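You operate a simulated robot arm through the tools that you are given. There is no shell and no other tool. Be economical: measure what you need, move in short steps, check, and stop when the job is done.

The job below is to be done with a simulated robot arm. You get a single attempt, and the scene is never put back.

TASK
Close the oats tin, stir the porridge smooth and stand it on the fruit board.
Fine: the spoon goes back into the jug.

It is judged by the outcome, as a careful person would: the job done as asked, and still so three seconds after it is handed in. It fails if anything else is knocked over, pushed out of place, dropped, spilled or broken.

THE ROBOT
A 7-joint arm with a two-finger parallel gripper, fixed in place. Base frame: the origin is at the foot of the arm, x ahead of it, y to its left, z up; the work surface is at about z = 0. Lengths are in mm, angles in degrees, forces in N, time in s.
With the tool pointing down near the work surface it reaches from about 220 to 580 mm from the base axis. Its first joint turns from -66.0 to 66.0 degrees. Payload 2.5 kg.
The TCP is the grasp point between the finger pads, 23 mm short of the fingertips. In the tool frame z runs along the fingers and y along their closing line. The gripper opens to 94 mm. The fingers are 38 mm wide and 10 mm thick; the gripper's body (54 by 96 mm) begins 39 mm behind the TCP.
Orientation is that of the tool frame in the base frame, as a unit quaternion [w, x, y, z]. With the fingers straight down and closing along the base's y, the tool's x points along the base's -x, its y along +y and its z along -z.

THE INTERFACE
- The arm moves only by the tool apply_moves. Its argument "plan" is a list that holds one entry, the list of rows, each a list of 7 numbers: the shift along the tool's x, y, z in mm, then the turn, a rotation vector about the tool's x, y, z in degrees, then the finger opening in mm, from 0 to 94. In form: [[[dx, dy, dz, wx, wy, wz, jaw], ...]]. A call has 1 to 8 rows; each row shifts and turns the commanded pose from where the row before left it, along the tool's axes as they then stand. Rows are played at 5 a second. More than 50 mm and 8.6 degrees between two rows, or a gripper value outside its range, and nothing of the call is played. A pose out of reach is approached as far as the arm can. The call stops where the force on the tool passes 70 N (or 10 N more than at its start, if that is more) or the arm is blocked; 0.2 s more then pass. Each finger travels about 108 mm/s and halts on what it meets, pressing with about 40 N; the grip force reading is that of the motor and also rises with nothing between the fingers. The clock runs only during rows and for 0.2 s after the last one: add rows that do not move to give the fingers time. It gives the time, the measured TCP pose, the force on the tool (base axes), the opening and the grip force at its end, in the units of the frame above (readings bear some noise), with the torque about the TCP (base axes, N m) and any sound that the robot's microphone picked up.
- Cameras (640 x 400 px; columns grow to the right, rows downward): "scene" is fixed at [112.9, -400.5, 545.2]; the picture's right is [0.87, -0.49, 0.00], its down [-0.27, -0.48, -0.83] and it looks along [0.41, 0.72, -0.56] (base axes); focal length 236 px, centre (320, 200). "wrist" rides on the gripper at [87, 16, -75] in the tool frame; the picture's right is [-0.18, 0.98, 0.00], its down [-0.58, -0.11, -0.81] and it looks along [-0.79, -0.15, 0.59] (tool axes); focal length 243 px, centre (320, 200). There is no depth. A picture from a camera that has moved, and an enlarged one, comes with that camera's place and axes in the base frame and with its lens.
- snapshot(camera): a new picture of that camera. It takes no simulated time.
- inspect(camera, box): a new picture of the part [left, top, right, bottom] of that camera's present view, enlarged. It takes no simulated time.
- finish_job(): hands the job in; it is judged then, once.

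Work in short steps. Places have to be worked out from the pictures, the camera data and where the tool is seen: move nearer, look again, correct. Check each grasp and each placing, and mend what went wrong. You have 120 turns and 76 pictures in all, those below and enlarged ones among them. Open the gripper and draw the arm clear of the work before you hand the job in, unless the task says otherwise; then end with one line.

The tools are called after ">>>" as a command line: name --argument value ..., lists and objects as JSON in quotes. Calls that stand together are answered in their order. apply_moves: Moves the arm, as the interface text tells. Its arguments: {"type":"object","properties":{"plan":{"type":"array","items":{"type":"array","items":{"type":"array","items":{"type":"number"}}}}},"required":["plan"]} The other tools are called the same way: snapshot (camera) takes a picture; inspect (camera, box) takes an enlarged picture of a part of a camera's view; finish_job () hands the job in.

At the start:

```text
time: 0.0
tool_pos: [395.5, 143.3, 426.3]
orientation: [0.0, 0.001, 1.0, -0.001]
wrist_force: [0.9, 0.0, 0.5]
ft_torque: [0.05, -0.01, -0.01]
opening: 94.1
gripper_force: 0.0
```

scene: 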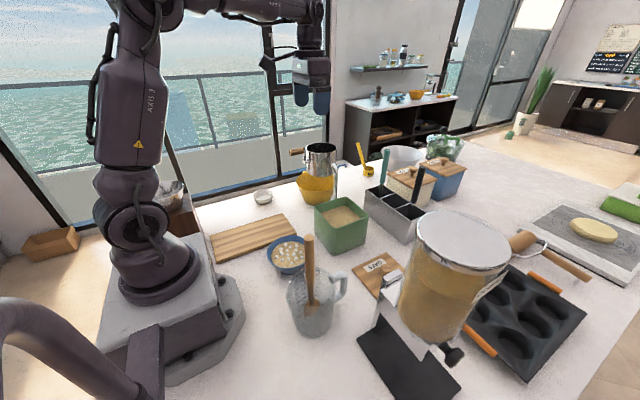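
wrist: 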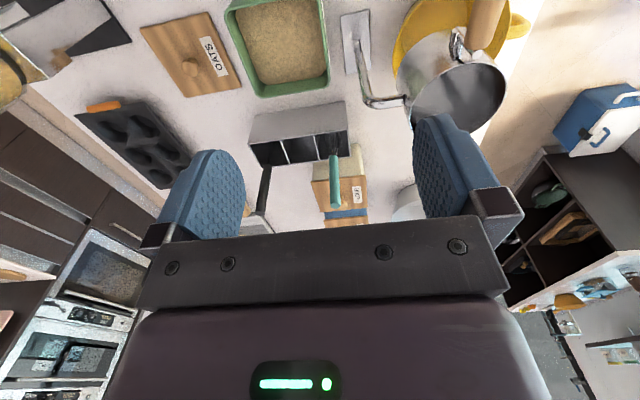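

I'll look closer at the work area before moving.

>>> inspect --camera "scene" --box '[200, 180, 420, 340]'

>>> inspect --camera "scene" --box '[240, 120, 480, 270]'

>>> inspect --camera "wrist" --box '[130, 0, 530, 230]'

```text
2.50 times, centred on (310, 260) of scene
camera zoom: at [112.9, -400.5, 545.2], right [0.87, -0.49, 0.0], down [-0.27, -0.48, -0.83], along [0.41, 0.72, -0.56], focal length 589 px, centre (345, 50)
```

zoom: 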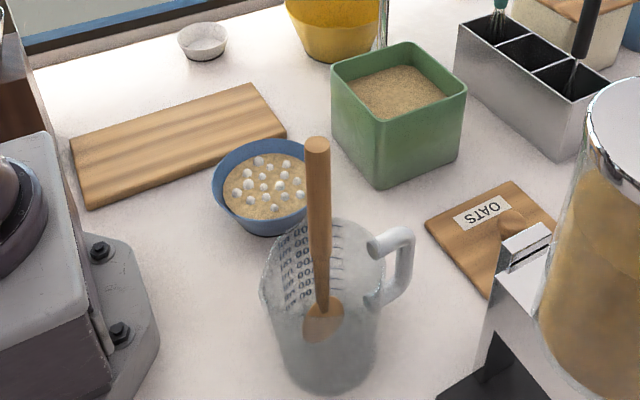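

```text
2.67 times, centred on (360, 195) of scene
camera zoom: at [112.9, -400.5, 545.2], right [0.87, -0.49, 0.0], down [-0.27, -0.48, -0.83], along [0.41, 0.72, -0.56], focal length 628 px, centre (213, 213)
```

zoom: 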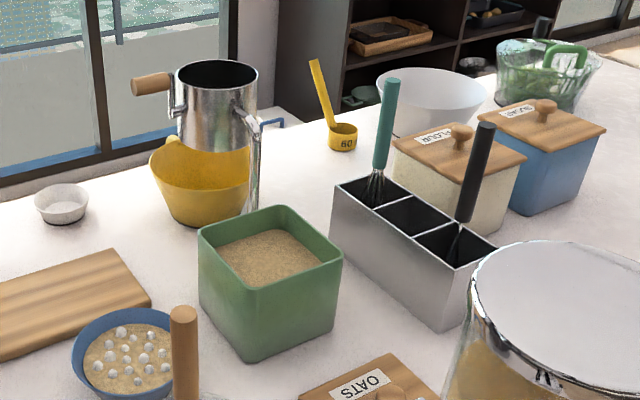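

```text
1.60 times, centred on (330, 115) of wrist
camera zoom: at [309.0, 158.7, 502.4], right [0.18, 0.98, 0.0], down [0.58, -0.11, 0.81], along [0.79, -0.15, -0.59], focal length 388 px, centre (304, 336)
```

zoom: 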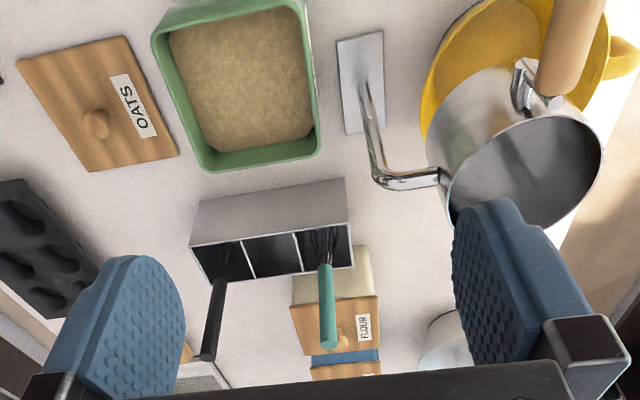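

The lid looks axis-aligned near (479,-118) and the tin near (460,70), with its rim about z 105. I'll move toward the lid and stay high to look again.

>>> apply_moves --plan '[[[0, -50, 0, 0, 0, 0, 94], [0, -50, 0, 0, 0, 0, 94], [0, -50, 0, 0, 0, 0, 94], [0, -50, 10, 0, 0, 0, 94], [0, -40, 30, 0, 0, 0, 94]]]'

>>> snapshot --camera "wrist"

>>> snapshot --camera "scene"

```text
refused: row 4 steps farther than a row can; nothing moved
```

```text
70 pictures are left
camera wrist: at [309.0, 158.7, 502.4], right [0.18, 0.98, 0.0], down [0.58, -0.11, 0.81], along [0.79, -0.15, -0.59], focal length 243 px, centre (320, 200)
```

wrist: 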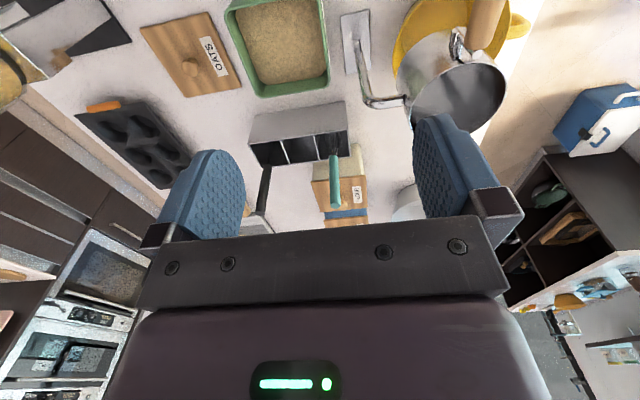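

```text
69 pictures are left
```

scene: 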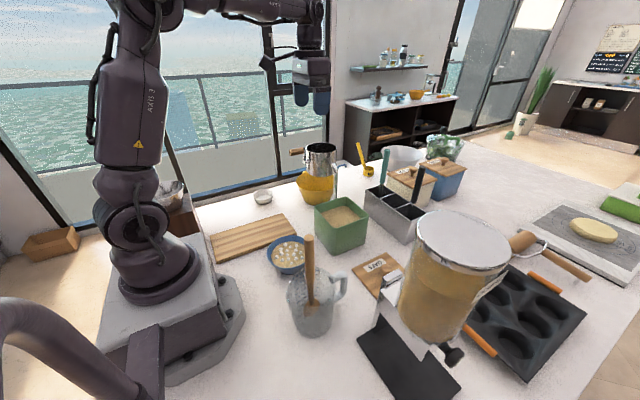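

The fourth row went over the 50 mm limit, so nothing moved. I'll send it again with shorter rows and wait for the result before taking pictures.

>>> apply_moves --plan '[[[0, -45, 0, 0, 0, 0, 94], [0, -45, 0, 0, 0, 0, 94], [0, -45, 0, 0, 0, 0, 94], [0, -45, 10, 0, 0, 0, 94], [0, -40, 20, 0, 0, 0, 94], [0, -20, 0, 0, 0, 0, 94]]]'

```text
time: 1.4
tool_pos: [394.9, -97.3, 396.4]
orientation: [0.0, 0.001, 1.0, 0.0]
wrist_force: [1.3, 0.4, -0.4]
ft_torque: [-0.01, -0.03, -0.01]
opening: 94.1
gripper_force: 0.1
```

The arm is now behind and above the lid, so I'll take a picture.

>>> snapshot --camera "wrist"

```text
68 pictures are left
camera wrist: at [308.2, -81.7, 471.7], right [0.18, 0.98, 0.0], down [0.58, -0.11, 0.81], along [0.79, -0.15, -0.59], focal length 243 px, centre (320, 200)
```

wrist: 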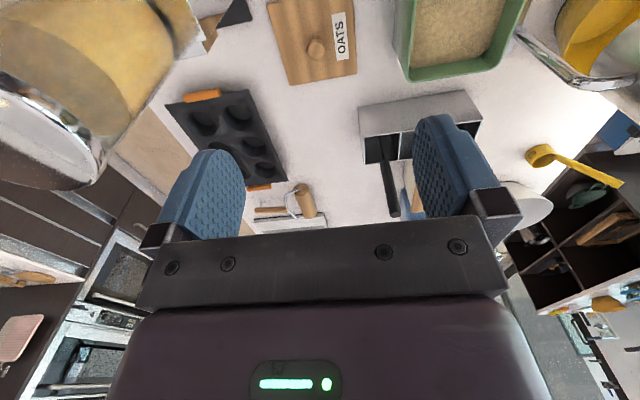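

The knob again works out to about (479,-121). I'll descend above it with the jaw at 70.

>>> apply_moves --plan '[[[-42, -12, 0, 0, 0, 0, 70], [-42, -12, 20, 0, 0, 0, 70], [0, 0, 45, 0, 0, 0, 70], [0, 0, 45, 0, 0, 0, 70], [0, 0, 45, 0, 0, 0, 70], [0, 0, 45, 0, 0, 0, 70], [0, 0, 0, 0, 0, 0, 70]]]'

```text
time: 3.0
tool_pos: [478.3, -121.2, 196.5]
orientation: [-0.001, 0.001, 1.0, 0.0]
wrist_force: [0.2, -0.2, 0.0]
ft_torque: [0.05, 0.03, -0.04]
opening: 70.1
gripper_force: 0.0
```

I'll check both views before going down onto the knob.

>>> snapshot --camera "wrist"

>>> inspect --camera "scene" --box '[320, 180, 480, 280]'

```text
67 pictures are left
camera wrist: at [392.1, -105.1, 272.3], right [0.19, 0.98, 0.0], down [0.58, -0.11, 0.81], along [0.79, -0.15, -0.59], focal length 243 px, centre (320, 200)
```

wrist: 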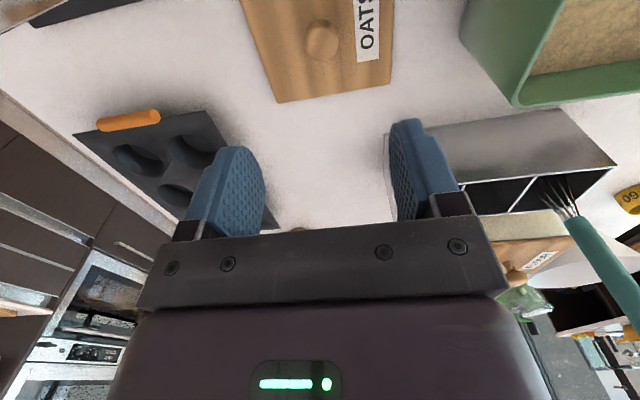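

```text
4.00 times, centred on (400, 230) of scene
camera zoom: at [112.9, -400.5, 545.2], right [0.87, -0.49, 0.0], down [-0.27, -0.48, -0.83], along [0.41, 0.72, -0.56], focal length 942 px, centre (0, 80)
```

zoom: 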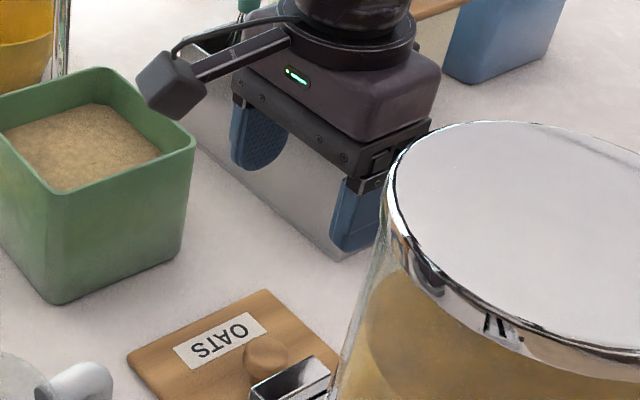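

The knob lines up at about (481,-120). Once held, the lid will block the wrist view, so I'll raise the arm and look at the tin and bowl first.

>>> apply_moves --plan '[[[30, 20, -35, 0, 0, 0, 70], [30, 20, -35, 0, 0, 0, 70], [30, 20, -35, 0, 0, 0, 70], [30, 30, -25, 0, 0, 0, 70], [30, 35, -20, 0, 0, 0, 70], [20, 40, -15, 0, 0, 0, 70], [0, 0, 0, 0, 0, 0, 70]]]'

>>> snapshot --camera "wrist"

```text
refused: row 1 steps farther than a row can; nothing moved
```

```text
65 pictures are left
camera wrist: at [392.1, -105.1, 272.3], right [0.19, 0.98, 0.0], down [0.58, -0.11, 0.81], along [0.79, -0.15, -0.59], focal length 243 px, centre (320, 200)
```

wrist: 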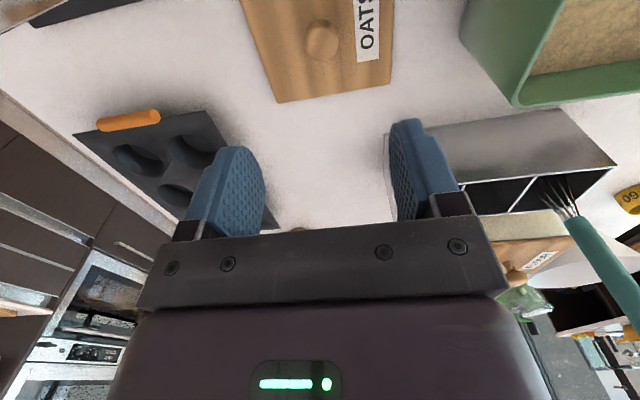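

That row was 50.25 mm, just over the limit. I'll use smaller rows.

>>> apply_moves --plan '[[[28, 20, -33, 0, 0, 0, 70], [28, 20, -33, 0, 0, 0, 70], [28, 20, -33, 0, 0, 0, 70], [28, 30, -25, 0, 0, 0, 70], [28, 33, -20, 0, 0, 0, 70], [28, 33, -15, 0, 0, 0, 70], [15, 25, 0, 0, 0, 0, 70], [0, 0, 0, 0, 0, 0, 70]]]'

```text
time: 4.8
tool_pos: [296.1, 61.0, 356.4]
orientation: [0.0, 0.001, 1.0, 0.0]
wrist_force: [-0.1, 0.5, 0.1]
ft_torque: [0.03, -0.04, 0.04]
opening: 70.1
gripper_force: 0.1
```

The arm has moved back over the bowl area, so I'll look from here.

>>> snapshot --camera "wrist"

>>> inspect --camera "wrist" --box '[160, 0, 480, 200]'

```text
64 pictures are left
camera wrist: at [209.3, 76.1, 432.0], right [0.19, 0.98, 0.0], down [0.58, -0.11, 0.81], along [0.79, -0.15, -0.59], focal length 243 px, centre (320, 200)
```

wrist: 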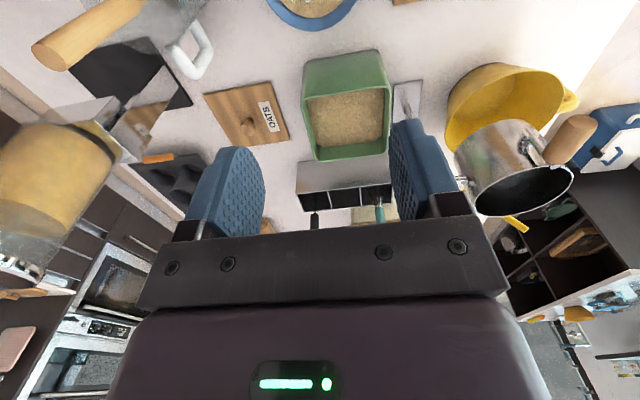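

```text
2.00 times, centred on (320, 100) of wrist
camera zoom: at [209.3, 76.1, 432.0], right [0.19, 0.98, 0.0], down [0.58, -0.11, 0.81], along [0.79, -0.15, -0.59], focal length 485 px, centre (320, 400)
```

zoom: 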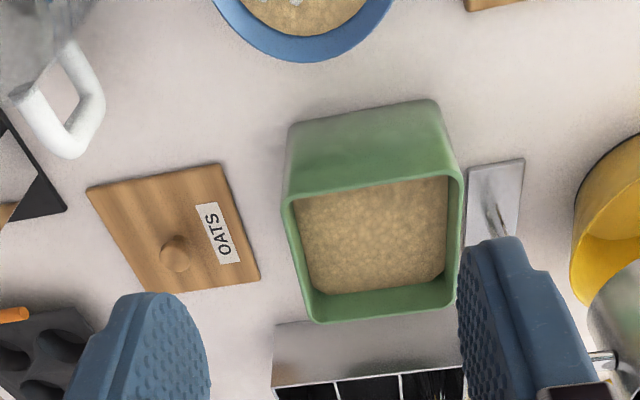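

The tin centre comes out at about (465,75) and the lid at about (480,-119), both axis-aligned, with the rim at z ≈ 105. I'll go back over the lid and lower to z = 60.

>>> apply_moves --plan '[[[-28, -33, 0, 0, 0, 0, 60], [-28, -33, 10, 0, 0, 0, 60], [-28, -33, 15, 0, 0, 0, 60], [-28, -30, 25, 0, 0, 0, 60], [-28, -26, 32, 0, 0, 0, 60], [-28, -26, 32, 0, 0, 0, 60], [-16, 0, 42, 0, 0, 0, 60], [0, 0, 0, 0, 0, 0, 60]]]'

>>> apply_moves --plan '[[[0, 0, 45, 0, 0, 0, 60], [0, 0, 45, 0, 0, 0, 60], [0, 0, 45, 0, 0, 0, 60], [0, 0, 5, 0, 0, 0, 60], [0, 0, 0, 0, 0, 0, 60]]]'

>>> snapshot --camera "wrist"

>>> inspect --camera "scene" --box '[320, 200, 480, 300]'

```text
time: 6.6
tool_pos: [480.9, -121.0, 199.4]
orientation: [0.0, 0.0, 1.0, 0.0]
wrist_force: [0.1, -0.5, 0.5]
ft_torque: [-0.01, -0.04, 0.01]
opening: 59.9
gripper_force: 0.2
```

```text
time: 7.8
tool_pos: [478.7, -121.8, 60.6]
orientation: [0.0, 0.001, 1.0, 0.0]
wrist_force: [0.0, -0.7, 0.4]
ft_torque: [-0.02, 0.01, 0.0]
opening: 60.0
gripper_force: 0.1
```

```text
62 pictures are left
camera wrist: at [393.0, -105.0, 135.1], right [0.18, 0.98, 0.0], down [0.58, -0.11, 0.81], along [0.79, -0.15, -0.59], focal length 243 px, centre (320, 200)
```

wrist: 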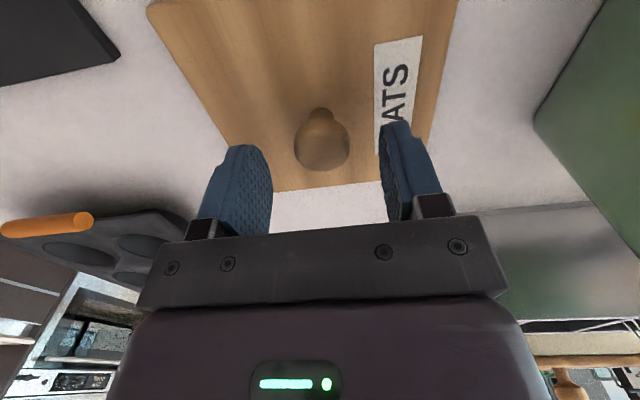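

```text
4.00 times, centred on (400, 250) of scene
camera zoom: at [112.9, -400.5, 545.2], right [0.87, -0.49, 0.0], down [-0.27, -0.48, -0.83], along [0.41, 0.72, -0.56], focal length 942 px, centre (0, 0)
```

zoom: 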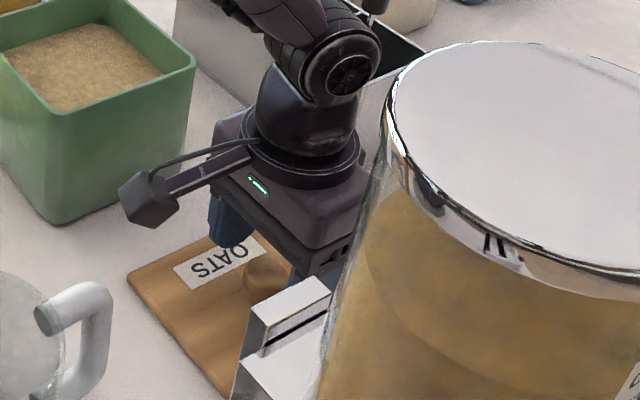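

The knob is centred between the fingers. I'll lower to z ≈ 42, watching the force, and close.

>>> apply_moves --plan '[[[-2, 0, 8, 0, 0, 0, 60], [0, 0, 8, 0, 0, 0, 60], [0, 0, 4, 0, 0, 0, 60], [0, 0, 0, 0, 0, 0, 30], [0, 0, 0, 0, 0, 0, 10], [0, 0, 0, 0, 0, 0, 10]]]'

>>> snapshot --camera "wrist"

```text
time: 9.2
tool_pos: [481.3, -121.4, 40.7]
orientation: [0.0, 0.0, 1.0, 0.0]
wrist_force: [0.2, 0.8, 1.9]
ft_torque: [0.01, -0.01, -0.02]
opening: 28.8
gripper_force: 40.7
```

```text
60 pictures are left
camera wrist: at [395.6, -105.2, 115.7], right [0.18, 0.98, 0.0], down [0.58, -0.11, 0.81], along [0.79, -0.15, -0.59], focal length 243 px, centre (320, 200)
```

wrist: 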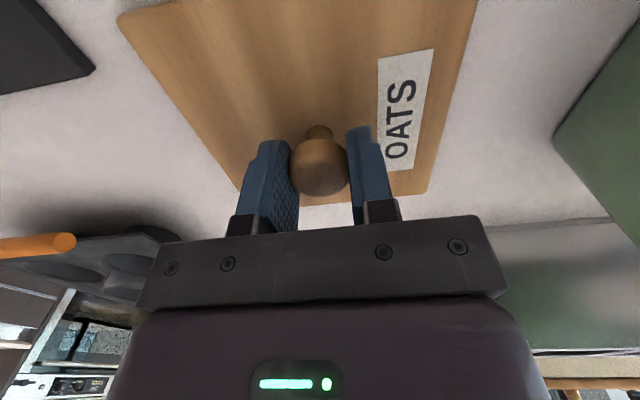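

The knob is held at 28.8 mm. I'll lift slowly and check.

>>> apply_moves --plan '[[[0, 0, -10, 0, 0, 0, 10], [0, 0, -20, 0, 0, 0, 10], [0, 0, -30, 0, 0, 0, 10], [0, 0, -40, 0, 0, 0, 10], [0, 0, -40, 0, 0, 0, 10], [0, 0, 0, 0, 0, 0, 10], [0, 0, 0, 0, 0, 0, 10]]]'

>>> snapshot --camera "scene"

```text
time: 10.8
tool_pos: [482.0, -121.6, 180.4]
orientation: [0.0, 0.002, 1.0, 0.0]
wrist_force: [0.3, 0.6, -0.7]
ft_torque: [0.01, 0.0, -0.03]
opening: 28.5
gripper_force: 39.8
```

```text
59 pictures are left
```

scene: 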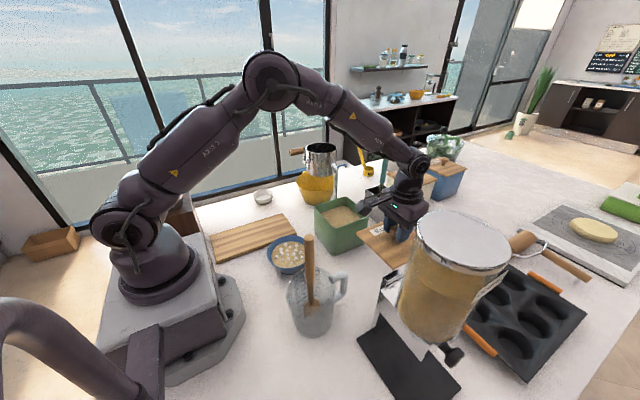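

The lid lifted cleanly. I'll carry it level over the tin to about (466,73).

>>> apply_moves --plan '[[[4, 40, 0, 0, 0, 0, 10], [4, 40, 0, 0, 0, 0, 10], [4, 40, 0, 0, 0, 0, 10], [4, 40, 0, 0, 0, 0, 10], [0, 34, 0, 0, 0, 0, 10], [0, 0, 0, 0, 0, 0, 10], [0, 0, 10, 0, 0, 0, 10], [0, 0, 0, 0, 0, 0, 10]]]'

>>> inspect --camera "scene" --box '[280, 160, 440, 260]'

>>> snapshot --camera "wrist"

```text
time: 12.6
tool_pos: [465.1, 73.0, 170.1]
orientation: [0.0, 0.001, 1.0, 0.001]
wrist_force: [-0.1, -0.3, -1.8]
ft_torque: [-0.02, 0.01, 0.0]
opening: 28.5
gripper_force: 40.2
```

```text
4.00 times, centred on (360, 210) of scene
camera zoom: at [112.9, -400.5, 545.2], right [0.87, -0.49, 0.0], down [-0.27, -0.48, -0.83], along [0.41, 0.72, -0.56], focal length 942 px, centre (160, 160)
```

zoom: 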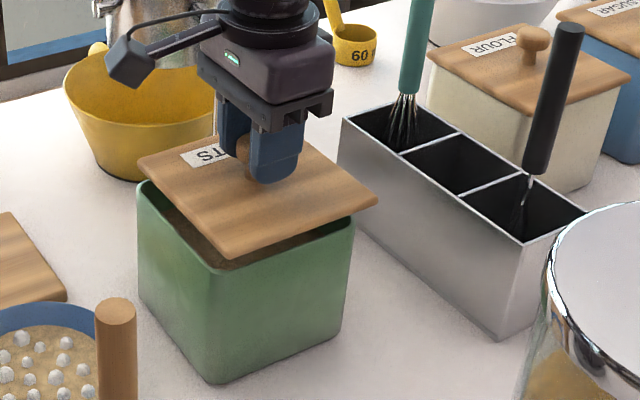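

```text
57 pictures are left
camera wrist: at [379.4, 88.7, 245.4], right [0.19, 0.98, 0.0], down [0.58, -0.11, 0.81], along [0.79, -0.15, -0.59], focal length 243 px, centre (320, 200)
```

wrist: 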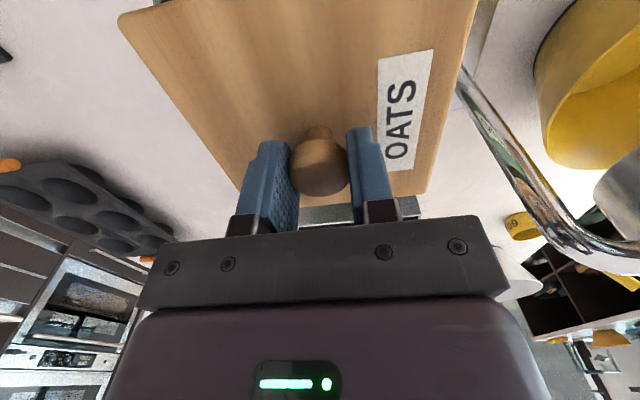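

The parallax makes the y alignment uncertain. I'll lower until the lid is just above the rim and compare the edges.

>>> apply_moves --plan '[[[0, 0, 5, 0, 0, 0, 10], [0, 0, 5, 0, 0, 0, 10], [0, 0, 4, 0, 0, 0, 10], [0, 0, 0, 0, 0, 0, 10]]]'

>>> inspect --camera "scene" --box '[300, 180, 396, 240]'

```text
time: 13.6
tool_pos: [465.3, 72.4, 157.5]
orientation: [-0.001, 0.001, 1.0, 0.0]
wrist_force: [0.5, 0.5, -1.1]
ft_torque: [0.01, -0.02, 0.02]
opening: 28.7
gripper_force: 40.1
```

```text
6.67 times, centred on (348, 210) of scene
camera zoom: at [112.9, -400.5, 545.2], right [0.87, -0.49, 0.0], down [-0.27, -0.48, -0.83], along [0.41, 0.72, -0.56], focal length 1570 px, centre (133, 133)
```

zoom: 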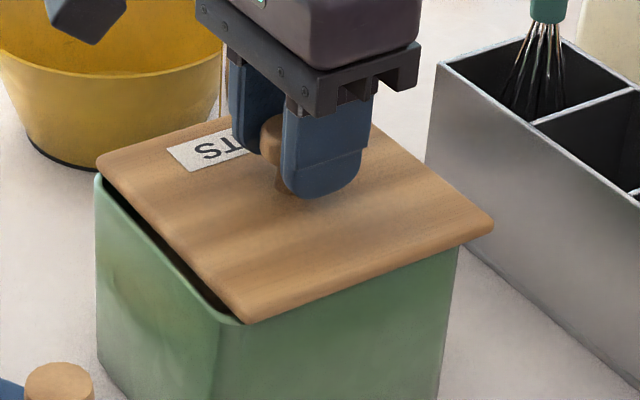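

The lid overhangs the tin on the −y side and slightly on +x. I'll shift it +7 in y and −3 in x, lower a little and re-check.

>>> apply_moves --plan '[[[3, 7, 0, 0, 0, 0, 10], [0, 0, 0, 0, 0, 0, 10], [0, 0, 4, 0, 0, 0, 10], [0, 0, 0, 0, 0, 0, 10]]]'

>>> inspect --camera "scene" --box '[300, 180, 396, 240]'

```text
time: 14.6
tool_pos: [462.3, 80.4, 156.3]
orientation: [0.002, 0.001, 1.0, 0.0]
wrist_force: [-18.8, -3.8, 41.9]
ft_torque: [-0.04, 0.4, -0.02]
opening: 28.8
gripper_force: 40.3
```

```text
6.67 times, centred on (348, 210) of scene
camera zoom: at [112.7, -400.5, 545.3], right [0.87, -0.49, 0.0], down [-0.27, -0.48, -0.83], along [0.41, 0.72, -0.56], focal length 1570 px, centre (133, 133)
```

zoom: 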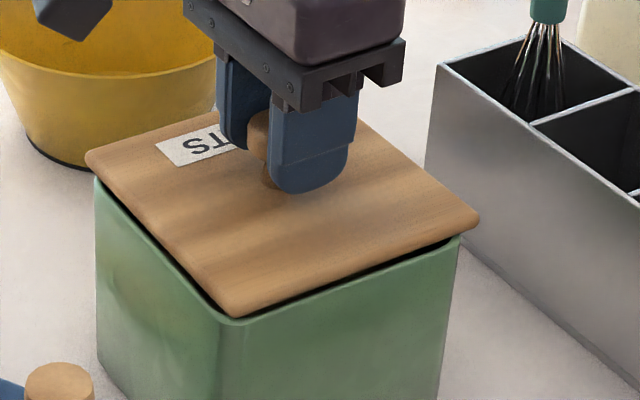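

I felt 42 N of contact with a visible gap all round, so the lid has a plug that's resting on the rim, which puts the rim at about z 113. Redoing the sums with that height gives a tin centre of about (460,77). I'll back off, shift and press gently again.

>>> apply_moves --plan '[[[0, 0, -8, 0, 0, 0, 10], [2, -3, 0, 0, 0, 0, 10], [0, 0, 0, 0, 0, 0, 10], [0, 0, 4, 0, 0, 0, 10], [0, 0, 4, 0, 0, 0, 10], [0, 0, 0, 0, 0, 0, 10]]]'

>>> inspect --camera "scene" --box '[300, 180, 396, 240]'

```text
time: 16.0
tool_pos: [462.3, 76.7, 155.3]
orientation: [0.001, 0.001, 1.0, 0.0]
wrist_force: [-16.9, -3.5, 41.5]
ft_torque: [-0.03, 0.43, -0.01]
opening: 28.7
gripper_force: 39.8
```

```text
6.67 times, centred on (348, 210) of scene
camera zoom: at [112.7, -400.5, 545.3], right [0.87, -0.49, 0.0], down [-0.27, -0.48, -0.83], along [0.41, 0.72, -0.56], focal length 1570 px, centre (133, 133)
```

zoom: 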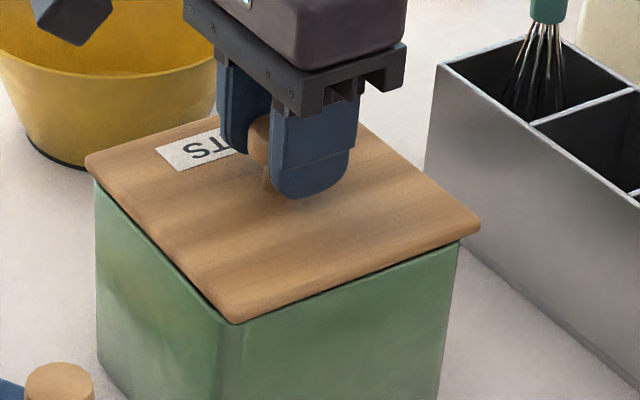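

The gap shrank, but Fx is about −17, so it's still catching. I'll ease up and try a bit further in −x.

>>> apply_moves --plan '[[[0, 0, -6, 0, 0, 0, 10], [3, 0, 0, 0, 0, 0, 10], [0, 0, 0, 0, 0, 0, 10], [0, 0, 3, 0, 0, 0, 10], [0, 0, 3, 0, 0, 0, 10], [0, 0, 0, 0, 0, 0, 10]]]'

```text
time: 17.4
tool_pos: [459.7, 75.2, 154.2]
orientation: [0.002, 0.002, 1.0, 0.0]
wrist_force: [-18.8, -16.2, 42.4]
ft_torque: [-0.25, 0.33, -0.05]
opening: 28.7
gripper_force: 39.8
heard: snap
```

I heard a snap, so I'll look.

>>> inspect --camera "scene" --box '[290, 170, 402, 240]'

>>> snapshot --camera "wrist"

```text
5.71 times, centred on (346, 205) of scene
camera zoom: at [112.7, -400.5, 545.3], right [0.87, -0.49, 0.0], down [-0.27, -0.48, -0.83], along [0.41, 0.72, -0.56], focal length 1346 px, centre (171, 171)
```

zoom: 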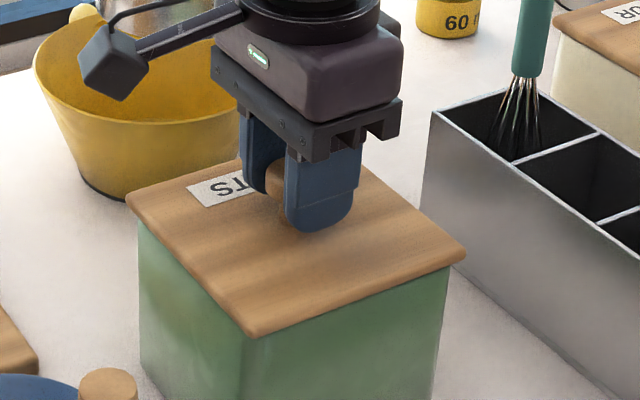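

```text
52 pictures are left
camera wrist: at [372.6, 91.2, 229.4], right [0.19, 0.98, 0.0], down [0.58, -0.11, 0.81], along [0.79, -0.15, -0.59], focal length 243 px, centre (320, 200)
```

wrist: 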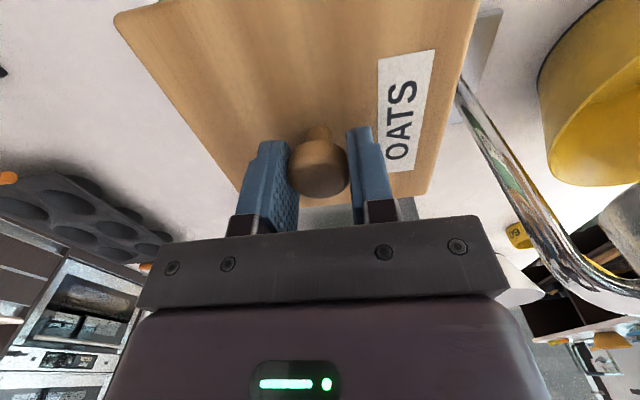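

The gap is closed all round and the lid has snapped on. I'll release, rise and check.

>>> apply_moves --plan '[[[0, 0, -1, 0, 0, 0, 10], [0, 0, 0, 0, 0, 0, 55], [0, 0, 0, 0, 0, 0, 55], [0, 0, -20, 0, 0, 0, 55], [0, 0, -45, 0, 0, 0, 55], [0, 0, -45, 0, 0, 0, 55], [0, 0, -45, 0, 0, 0, 55]]]'

>>> inspect --camera "scene" --box '[290, 170, 402, 240]'

```text
time: 19.0
tool_pos: [457.9, 76.3, 309.6]
orientation: [-0.001, 0.001, 1.0, 0.0]
wrist_force: [-0.5, 0.1, -0.3]
ft_torque: [-0.02, -0.02, -0.01]
opening: 55.1
gripper_force: 0.1
```

```text
5.71 times, centred on (346, 205) of scene
camera zoom: at [112.9, -400.5, 545.2], right [0.87, -0.49, 0.0], down [-0.27, -0.48, -0.83], along [0.41, 0.72, -0.56], focal length 1346 px, centre (171, 171)
```

zoom: 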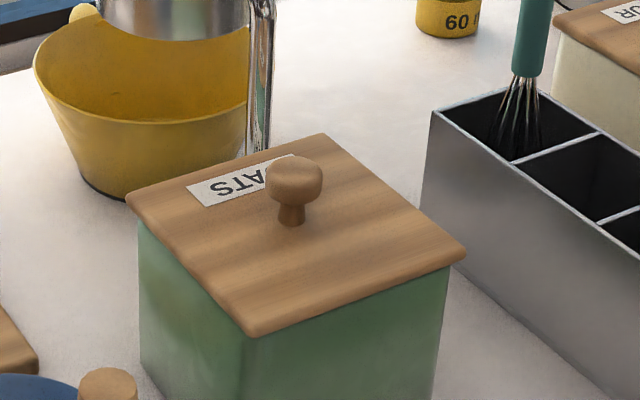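

The oats tin is closed. Now for the spoon: I'll back up to (280,50,400), then yaw 90° so the wrist camera sits on the +y side looking at the jug.

>>> apply_moves --plan '[[[40, -5, -25, 0, 0, 0, 55], [40, -5, -25, 0, 0, 0, 55], [40, -5, -25, 0, 0, 0, 55], [45, -5, -20, 0, 0, 0, 55], [0, 0, 0, 0, 0, 8.2, 55], [0, 0, 0, 0, 0, 8.2, 55], [0, 0, 0, 0, 0, 8.2, 55], [0, 0, 0, 0, 0, 8.2, 55]]]'

>>> apply_moves --plan '[[[0, 0, 0, 0, 0, 8.2, 55], [0, 0, 0, 0, 0, 8.2, 55], [0, 0, 0, 0, 0, 8.2, 55], [0, 0, 0, 0, 0, 8.2, 55], [0, 0, 0, 0, 0, 8.2, 55], [0, 0, 0, 0, 0, 8.2, 55], [0, 0, 0, 0, 0, 8, 55], [0, 0, 0, 0, 0, 0, 55]]]'

>>> snapshot --camera "wrist"

>>> inspect --camera "scene" --box '[240, 220, 368, 340]'

```text
time: 20.8
tool_pos: [292.9, 56.0, 402.2]
orientation: [0.0, 0.284, 0.959, 0.0]
wrist_force: [0.4, 0.1, 0.2]
ft_torque: [0.02, -0.03, 0.0]
opening: 55.1
gripper_force: 0.1
```

```text
time: 22.6
tool_pos: [293.1, 57.0, 402.8]
orientation: [0.0, 0.709, 0.706, -0.001]
wrist_force: [-0.1, -0.1, -0.1]
ft_torque: [-0.01, 0.01, 0.02]
opening: 55.0
gripper_force: 0.1
```

```text
50 pictures are left
camera wrist: at [309.8, 142.9, 478.4], right [0.98, -0.19, 0.0], down [-0.11, -0.58, 0.81], along [-0.15, -0.79, -0.59], focal length 243 px, centre (320, 200)
```

wrist: 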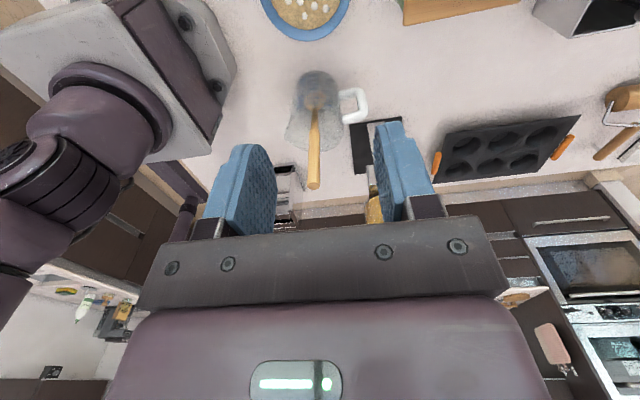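

```text
3.33 times, centred on (304, 280) of scene
camera zoom: at [112.9, -400.5, 545.2], right [0.87, -0.49, 0.0], down [-0.27, -0.48, -0.83], along [0.41, 0.72, -0.56], focal length 785 px, centre (373, -67)
```

zoom: 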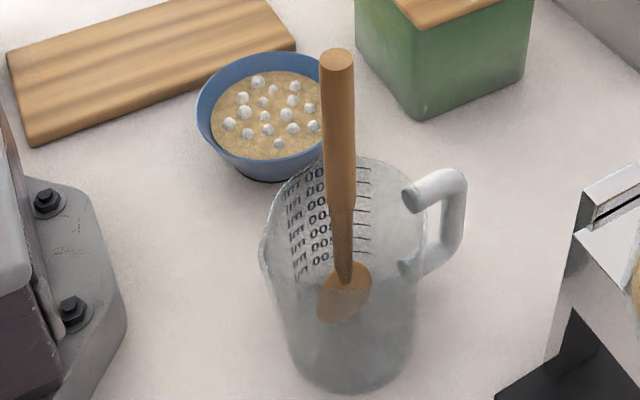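

Triangulating both views puts the spoon standing nearly vertical, with its handle top near (253,-114,253) and a diameter of about 19 mm. I'll move over it at z = 310 and look again.

>>> apply_moves --plan '[[[-43, -10, 0, 0, 0, 0, 70], [-43, -10, 0, 0, 0, 0, 70], [-43, -10, 0, 0, 0, 0, 70], [-42, -9.5, 0, 0, 0, 0, 70], [0, 0, 45, 0, 0, 0, 70], [0, 0, 45, 0, 0, 0, 70], [0, 0, 0, 0, 0, 0, 70]]]'

>>> snapshot --camera "wrist"

>>> inspect --camera "scene" --box '[240, 180, 400, 340]'

```text
time: 24.2
tool_pos: [252.4, -113.9, 313.0]
orientation: [0.0, 0.707, 0.707, 0.0]
wrist_force: [0.1, 0.4, -0.7]
ft_torque: [-0.02, -0.05, 0.0]
opening: 69.9
gripper_force: 0.1
```

```text
48 pictures are left
camera wrist: at [269.2, -28.0, 387.4], right [0.98, -0.18, 0.0], down [-0.11, -0.58, 0.81], along [-0.15, -0.79, -0.59], focal length 243 px, centre (320, 200)
```

wrist: 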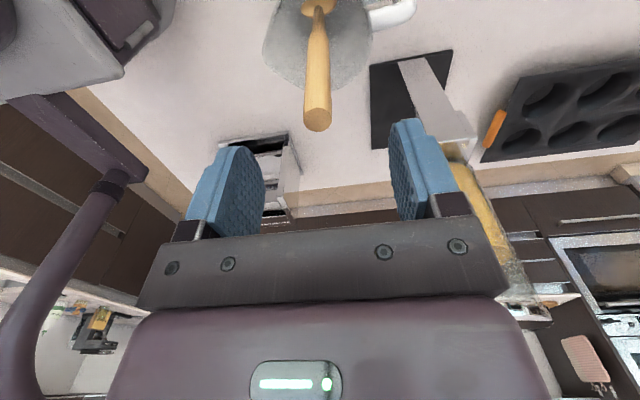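

```text
2.50 times, centred on (320, 260) of scene
camera zoom: at [112.9, -400.5, 545.2], right [0.87, -0.49, 0.0], down [-0.27, -0.48, -0.83], along [0.41, 0.72, -0.56], focal length 589 px, centre (320, 50)
```

zoom: 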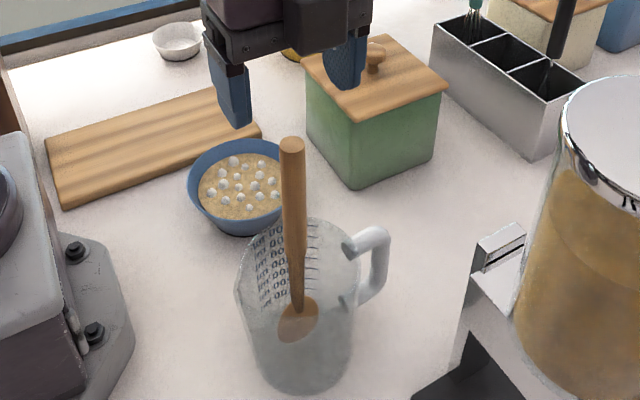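

The fingers straddle the handle in x, though y is uncertain by about 8 mm. I'll lower to about z 272 and check.

>>> apply_moves --plan '[[[-4, -1, 20, 0, 0, 0, 70], [0, 0, 20, 0, 0, 0, 70], [0, 0, 0, 0, 0, 0, 70]]]'

>>> snapshot --camera "wrist"

>>> inspect --camera "scene" --box '[240, 180, 400, 280]'

```text
time: 25.0
tool_pos: [251.0, -119.3, 273.5]
orientation: [0.0, 0.707, 0.707, -0.001]
wrist_force: [-0.5, 1.0, 0.8]
ft_torque: [0.01, -0.02, -0.01]
opening: 69.9
gripper_force: 0.1
```

```text
46 pictures are left
camera wrist: at [268.8, -32.1, 347.9], right [0.98, -0.19, 0.0], down [-0.11, -0.58, 0.81], along [-0.15, -0.79, -0.59], focal length 243 px, centre (320, 200)
```

wrist: 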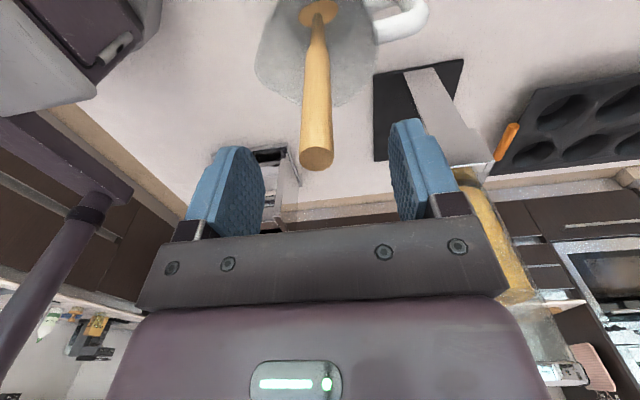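

```text
4.00 times, centred on (320, 230) of scene
camera zoom: at [112.9, -400.5, 545.2], right [0.87, -0.49, 0.0], down [-0.27, -0.48, -0.83], along [0.41, 0.72, -0.56], focal length 942 px, centre (320, 80)
```

zoom: 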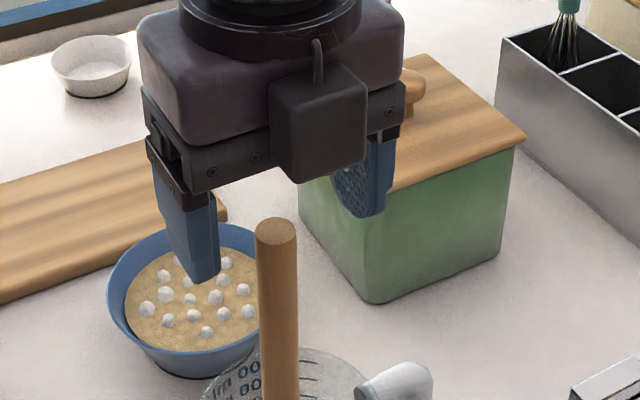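

The two cameras agree if the cap is at about (251,-119,259), which is directly under the tool. I'll lower to z = 234 and close slowly.

>>> apply_moves --plan '[[[0, 0, 14, 0, 0, 0, 70], [0, 0, 14, 0, 0, 0, 70], [0, 0, 11, 0, 0, 0, 70], [0, 0, 0, 0, 0, 0, 40], [0, 0, 0, 0, 0, 0, 25], [0, 0, 0, 0, 0, 0, 8], [0, 0, 0, 0, 0, 0, 8]]]'

>>> snapshot --camera "wrist"

>>> inspect --camera "scene" --box '[240, 180, 400, 340]'

```text
time: 26.6
tool_pos: [252.3, -119.1, 233.7]
orientation: [0.0, 0.707, 0.707, 0.0]
wrist_force: [-0.2, 1.2, 0.6]
ft_torque: [-0.01, 0.0, 0.01]
opening: 21.8
gripper_force: 40.0
```

```text
44 pictures are left
camera wrist: at [269.3, -32.1, 309.0], right [0.98, -0.18, 0.0], down [-0.11, -0.58, 0.81], along [-0.15, -0.79, -0.59], focal length 243 px, centre (320, 200)
```

wrist: 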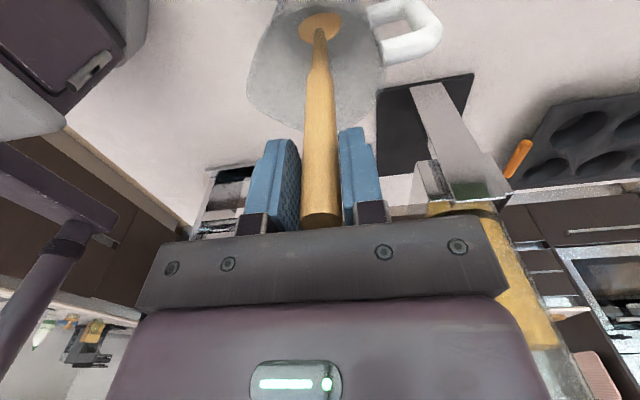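

```text
2.50 times, centred on (320, 260) of scene
camera zoom: at [112.9, -400.5, 545.2], right [0.87, -0.49, 0.0], down [-0.27, -0.48, -0.83], along [0.41, 0.72, -0.56], focal length 589 px, centre (320, 50)
```

zoom: 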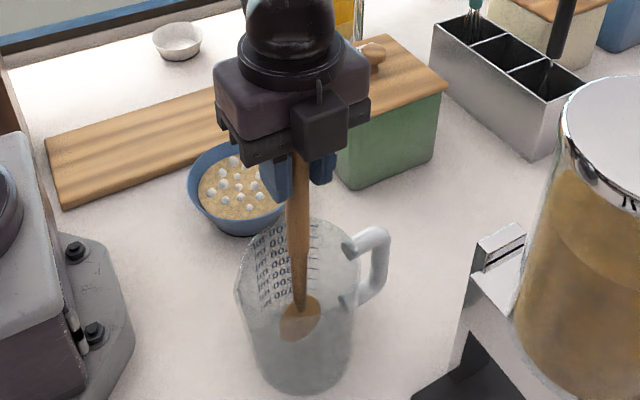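

The spoon is gripped at 21.8 mm. I'll lift it straight up out of the jug.

>>> apply_moves --plan '[[[0, 0, -10, 0, 0, 0, 8], [0, 0, -25, 0, 0, 0, 8], [0, 0, -35, 0, 0, 0, 8], [0, 0, -35, 0, 0, 0, 8], [0, 0, -35, 0, 0, 0, 8], [0, 0, -35, 0, 0, 0, 8], [0, 0, 0, 0, 0, 0, 8]]]'

>>> inspect --camera "scene" --box '[220, 140, 420, 340]'

>>> snapshot --camera "wrist"

```text
time: 28.2
tool_pos: [253.8, -117.8, 408.6]
orientation: [0.001, 0.708, 0.706, 0.002]
wrist_force: [0.2, 0.3, -1.2]
ft_torque: [0.01, 0.01, 0.01]
opening: 22.0
gripper_force: 39.6
```

```text
2.00 times, centred on (320, 240) of scene
camera zoom: at [112.9, -400.5, 545.2], right [0.87, -0.49, 0.0], down [-0.27, -0.48, -0.83], along [0.41, 0.72, -0.56], focal length 471 px, centre (320, 120)
```

zoom: 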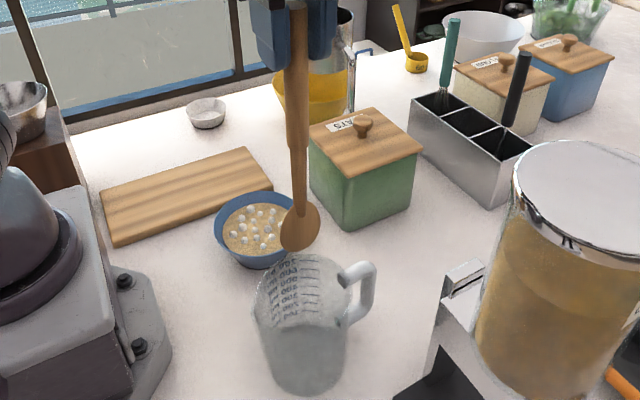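

```text
41 pictures are left
camera wrist: at [269.1, -31.3, 484.4], right [0.98, -0.19, 0.0], down [-0.11, -0.58, 0.81], along [-0.15, -0.79, -0.59], focal length 243 px, centre (320, 200)
```

wrist: 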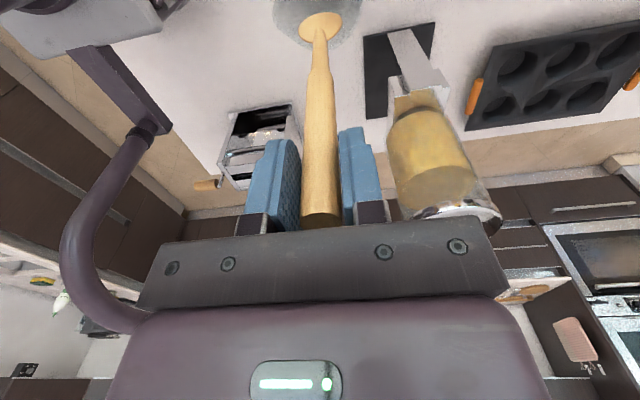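

The spoon is out, and its tip is about 228 mm below the TCP. I put the bowl at about (266,48), with a rim diameter near 123 at z ≈ 50. I'll move over it, keeping the tip clear, and look.

>>> apply_moves --plan '[[[43, 3, 0, 0, 0, 0, 8], [43, 3, 0, 0, 0, 0, 8], [43, 3, 0, 0, 0, 0, 8], [40, 3, 0, 0, 0, 0, 8], [0, 0, 40, 0, 0, 0, 8], [0, 0, 40, 0, 0, 0, 8], [0, 0, 0, 0, 0, 0, 8]]]'

>>> snapshot --camera "wrist"

>>> inspect --camera "scene" --box '[200, 190, 360, 290]'

```text
time: 29.8
tool_pos: [266.4, 49.8, 328.6]
orientation: [0.0, 0.707, 0.707, 0.0]
wrist_force: [-0.4, -0.7, 0.2]
ft_torque: [0.01, -0.01, 0.0]
opening: 21.8
gripper_force: 40.0
```

```text
40 pictures are left
camera wrist: at [281.9, 137.4, 404.1], right [0.98, -0.18, 0.0], down [-0.11, -0.58, 0.81], along [-0.15, -0.79, -0.59], focal length 243 px, centre (320, 200)
```

wrist: 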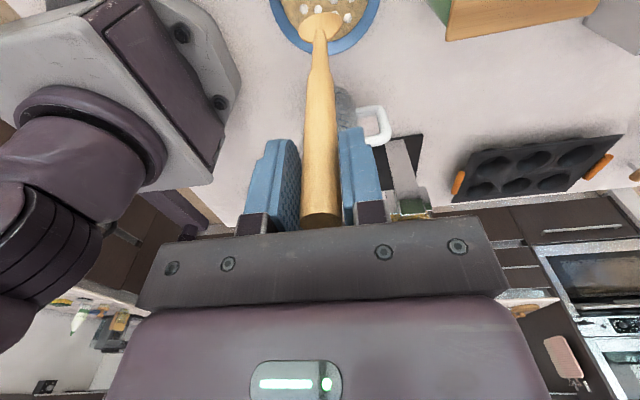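

```text
4.00 times, centred on (280, 240) of scene
camera zoom: at [112.9, -400.5, 545.2], right [0.87, -0.49, 0.0], down [-0.27, -0.48, -0.83], along [0.41, 0.72, -0.56], focal length 942 px, centre (480, 40)
```

zoom: 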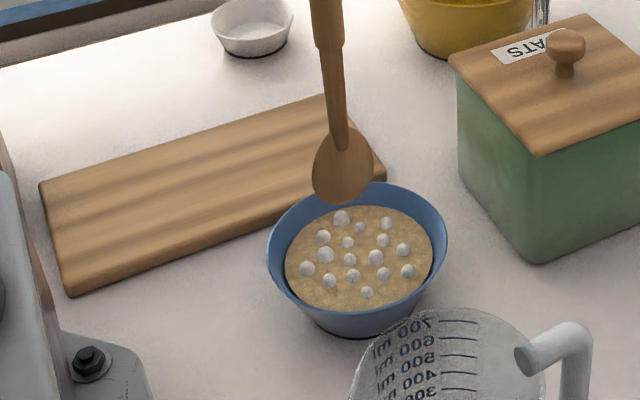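

The bowl centre is about (269,47), with the rim at about 57 and the porridge surface at about 43. The tip is near (264,50,98). I'll centre it and go down to tip z ≈ 22.

>>> apply_moves --plan '[[[-3, 5, 0, 0, 0, 0, 8], [0, 0, 35, 0, 0, 0, 8], [0, 0, 25, 0, 0, 0, 8], [0, 0, 10, 0, 0, 0, 8], [0, 0, 7, 0, 0, 0, 8], [0, 0, 0, 0, 0, 0, 8]]]'

>>> inspect --camera "scene" --box '[200, 190, 360, 290]'

```text
time: 31.2
tool_pos: [270.2, 47.8, 252.2]
orientation: [0.0, 0.707, 0.707, 0.001]
wrist_force: [0.4, -1.5, 0.2]
ft_torque: [0.01, 0.01, 0.0]
opening: 21.9
gripper_force: 39.7
```

```text
4.00 times, centred on (280, 240) of scene
camera zoom: at [112.9, -400.5, 545.2], right [0.87, -0.49, 0.0], down [-0.27, -0.48, -0.83], along [0.41, 0.72, -0.56], focal length 942 px, centre (480, 40)
```

zoom: 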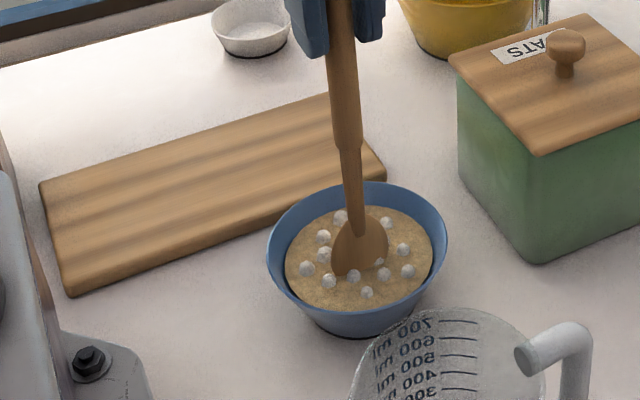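

The spoon head is in the porridge and centred with no contact force. I'll go 5 mm deeper, move out 14 mm and start one slow circle.

>>> apply_moves --plan '[[[0, 0, 5, 0, 0, 0, 8], [7, 0, 0, 0, 0, 0, 8], [7, 0, 0, 0, 0, 0, 8], [-4.1, 9.9, 0, 0, 0, 0, 8], [-9.9, 4.1, 0, 0, 0, 0, 8], [-9.9, -4.1, 0, 0, 0, 0, 8], [-4.1, -9.9, 0, 0, 0, 0, 8], [4.1, -9.9, 0, 0, 0, 0, 8]]]'

>>> inspect --camera "scene" --box '[200, 190, 360, 290]'

```text
time: 33.0
tool_pos: [259.9, 38.0, 246.6]
orientation: [0.0, 0.707, 0.707, 0.0]
wrist_force: [0.9, -0.2, -0.6]
ft_torque: [-0.02, 0.0, 0.01]
opening: 21.7
gripper_force: 39.9
```

```text
4.00 times, centred on (280, 240) of scene
camera zoom: at [112.9, -400.5, 545.2], right [0.87, -0.49, 0.0], down [-0.27, -0.48, -0.83], along [0.41, 0.72, -0.56], focal length 942 px, centre (480, 40)
```

zoom: 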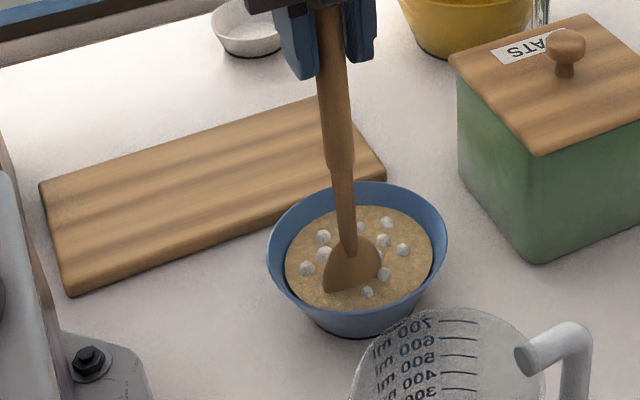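

The lumps are dissolving and the bowl stays put. I'll finish this circle and widen a little.

>>> apply_moves --plan '[[[9.9, -4.1, 0, 0, 0, 0, 8], [9.9, 4.1, 0, 0, 0, 0, 8], [4.1, 9.9, 0, 0, 0, 0, 8], [-4.1, 9.9, 0, 0, 0, 0, 8], [-9.9, 4.1, 0, 0, 0, 0, 8], [-9.9, -4.1, 0, 0, 0, 0, 8], [-4.1, -9.9, 0, 0, 0, 0, 8], [4.1, -9.9, 0, 0, 0, 0, 8]]]'

>>> apply_moves --plan '[[[9.9, -4.1, 0, 0, 0, 0, 8], [9.9, 4.1, 0, 0, 0, 0, 8], [4.1, 9.9, 0, 0, 0, 0, 8], [-4.1, 9.9, 0, 0, 0, 0, 8], [-9.9, 4.1, 0, 0, 0, 0, 8], [-9.9, -4.1, 0, 0, 0, 0, 8], [-4.1, -9.9, 0, 0, 0, 0, 8], [4.1, -9.9, 0, 0, 0, 0, 8]]]'

>>> inspect --camera "scene" --box '[200, 190, 360, 290]'

```text
time: 34.8
tool_pos: [260.6, 38.1, 247.3]
orientation: [0.0, 0.707, 0.707, 0.0]
wrist_force: [-0.5, 1.0, 0.6]
ft_torque: [0.03, -0.04, 0.02]
opening: 21.7
gripper_force: 40.0
```

```text
time: 36.6
tool_pos: [259.1, 38.4, 247.7]
orientation: [0.0, 0.707, 0.707, 0.0]
wrist_force: [-0.2, 1.6, -0.2]
ft_torque: [0.03, -0.03, -0.03]
opening: 21.7
gripper_force: 40.3
```

```text
4.00 times, centred on (280, 240) of scene
camera zoom: at [112.9, -400.5, 545.2], right [0.87, -0.49, 0.0], down [-0.27, -0.48, -0.83], along [0.41, 0.72, -0.56], focal length 942 px, centre (480, 40)
```

zoom: 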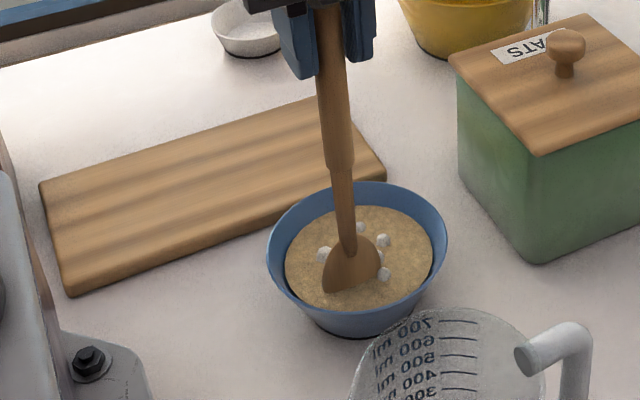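

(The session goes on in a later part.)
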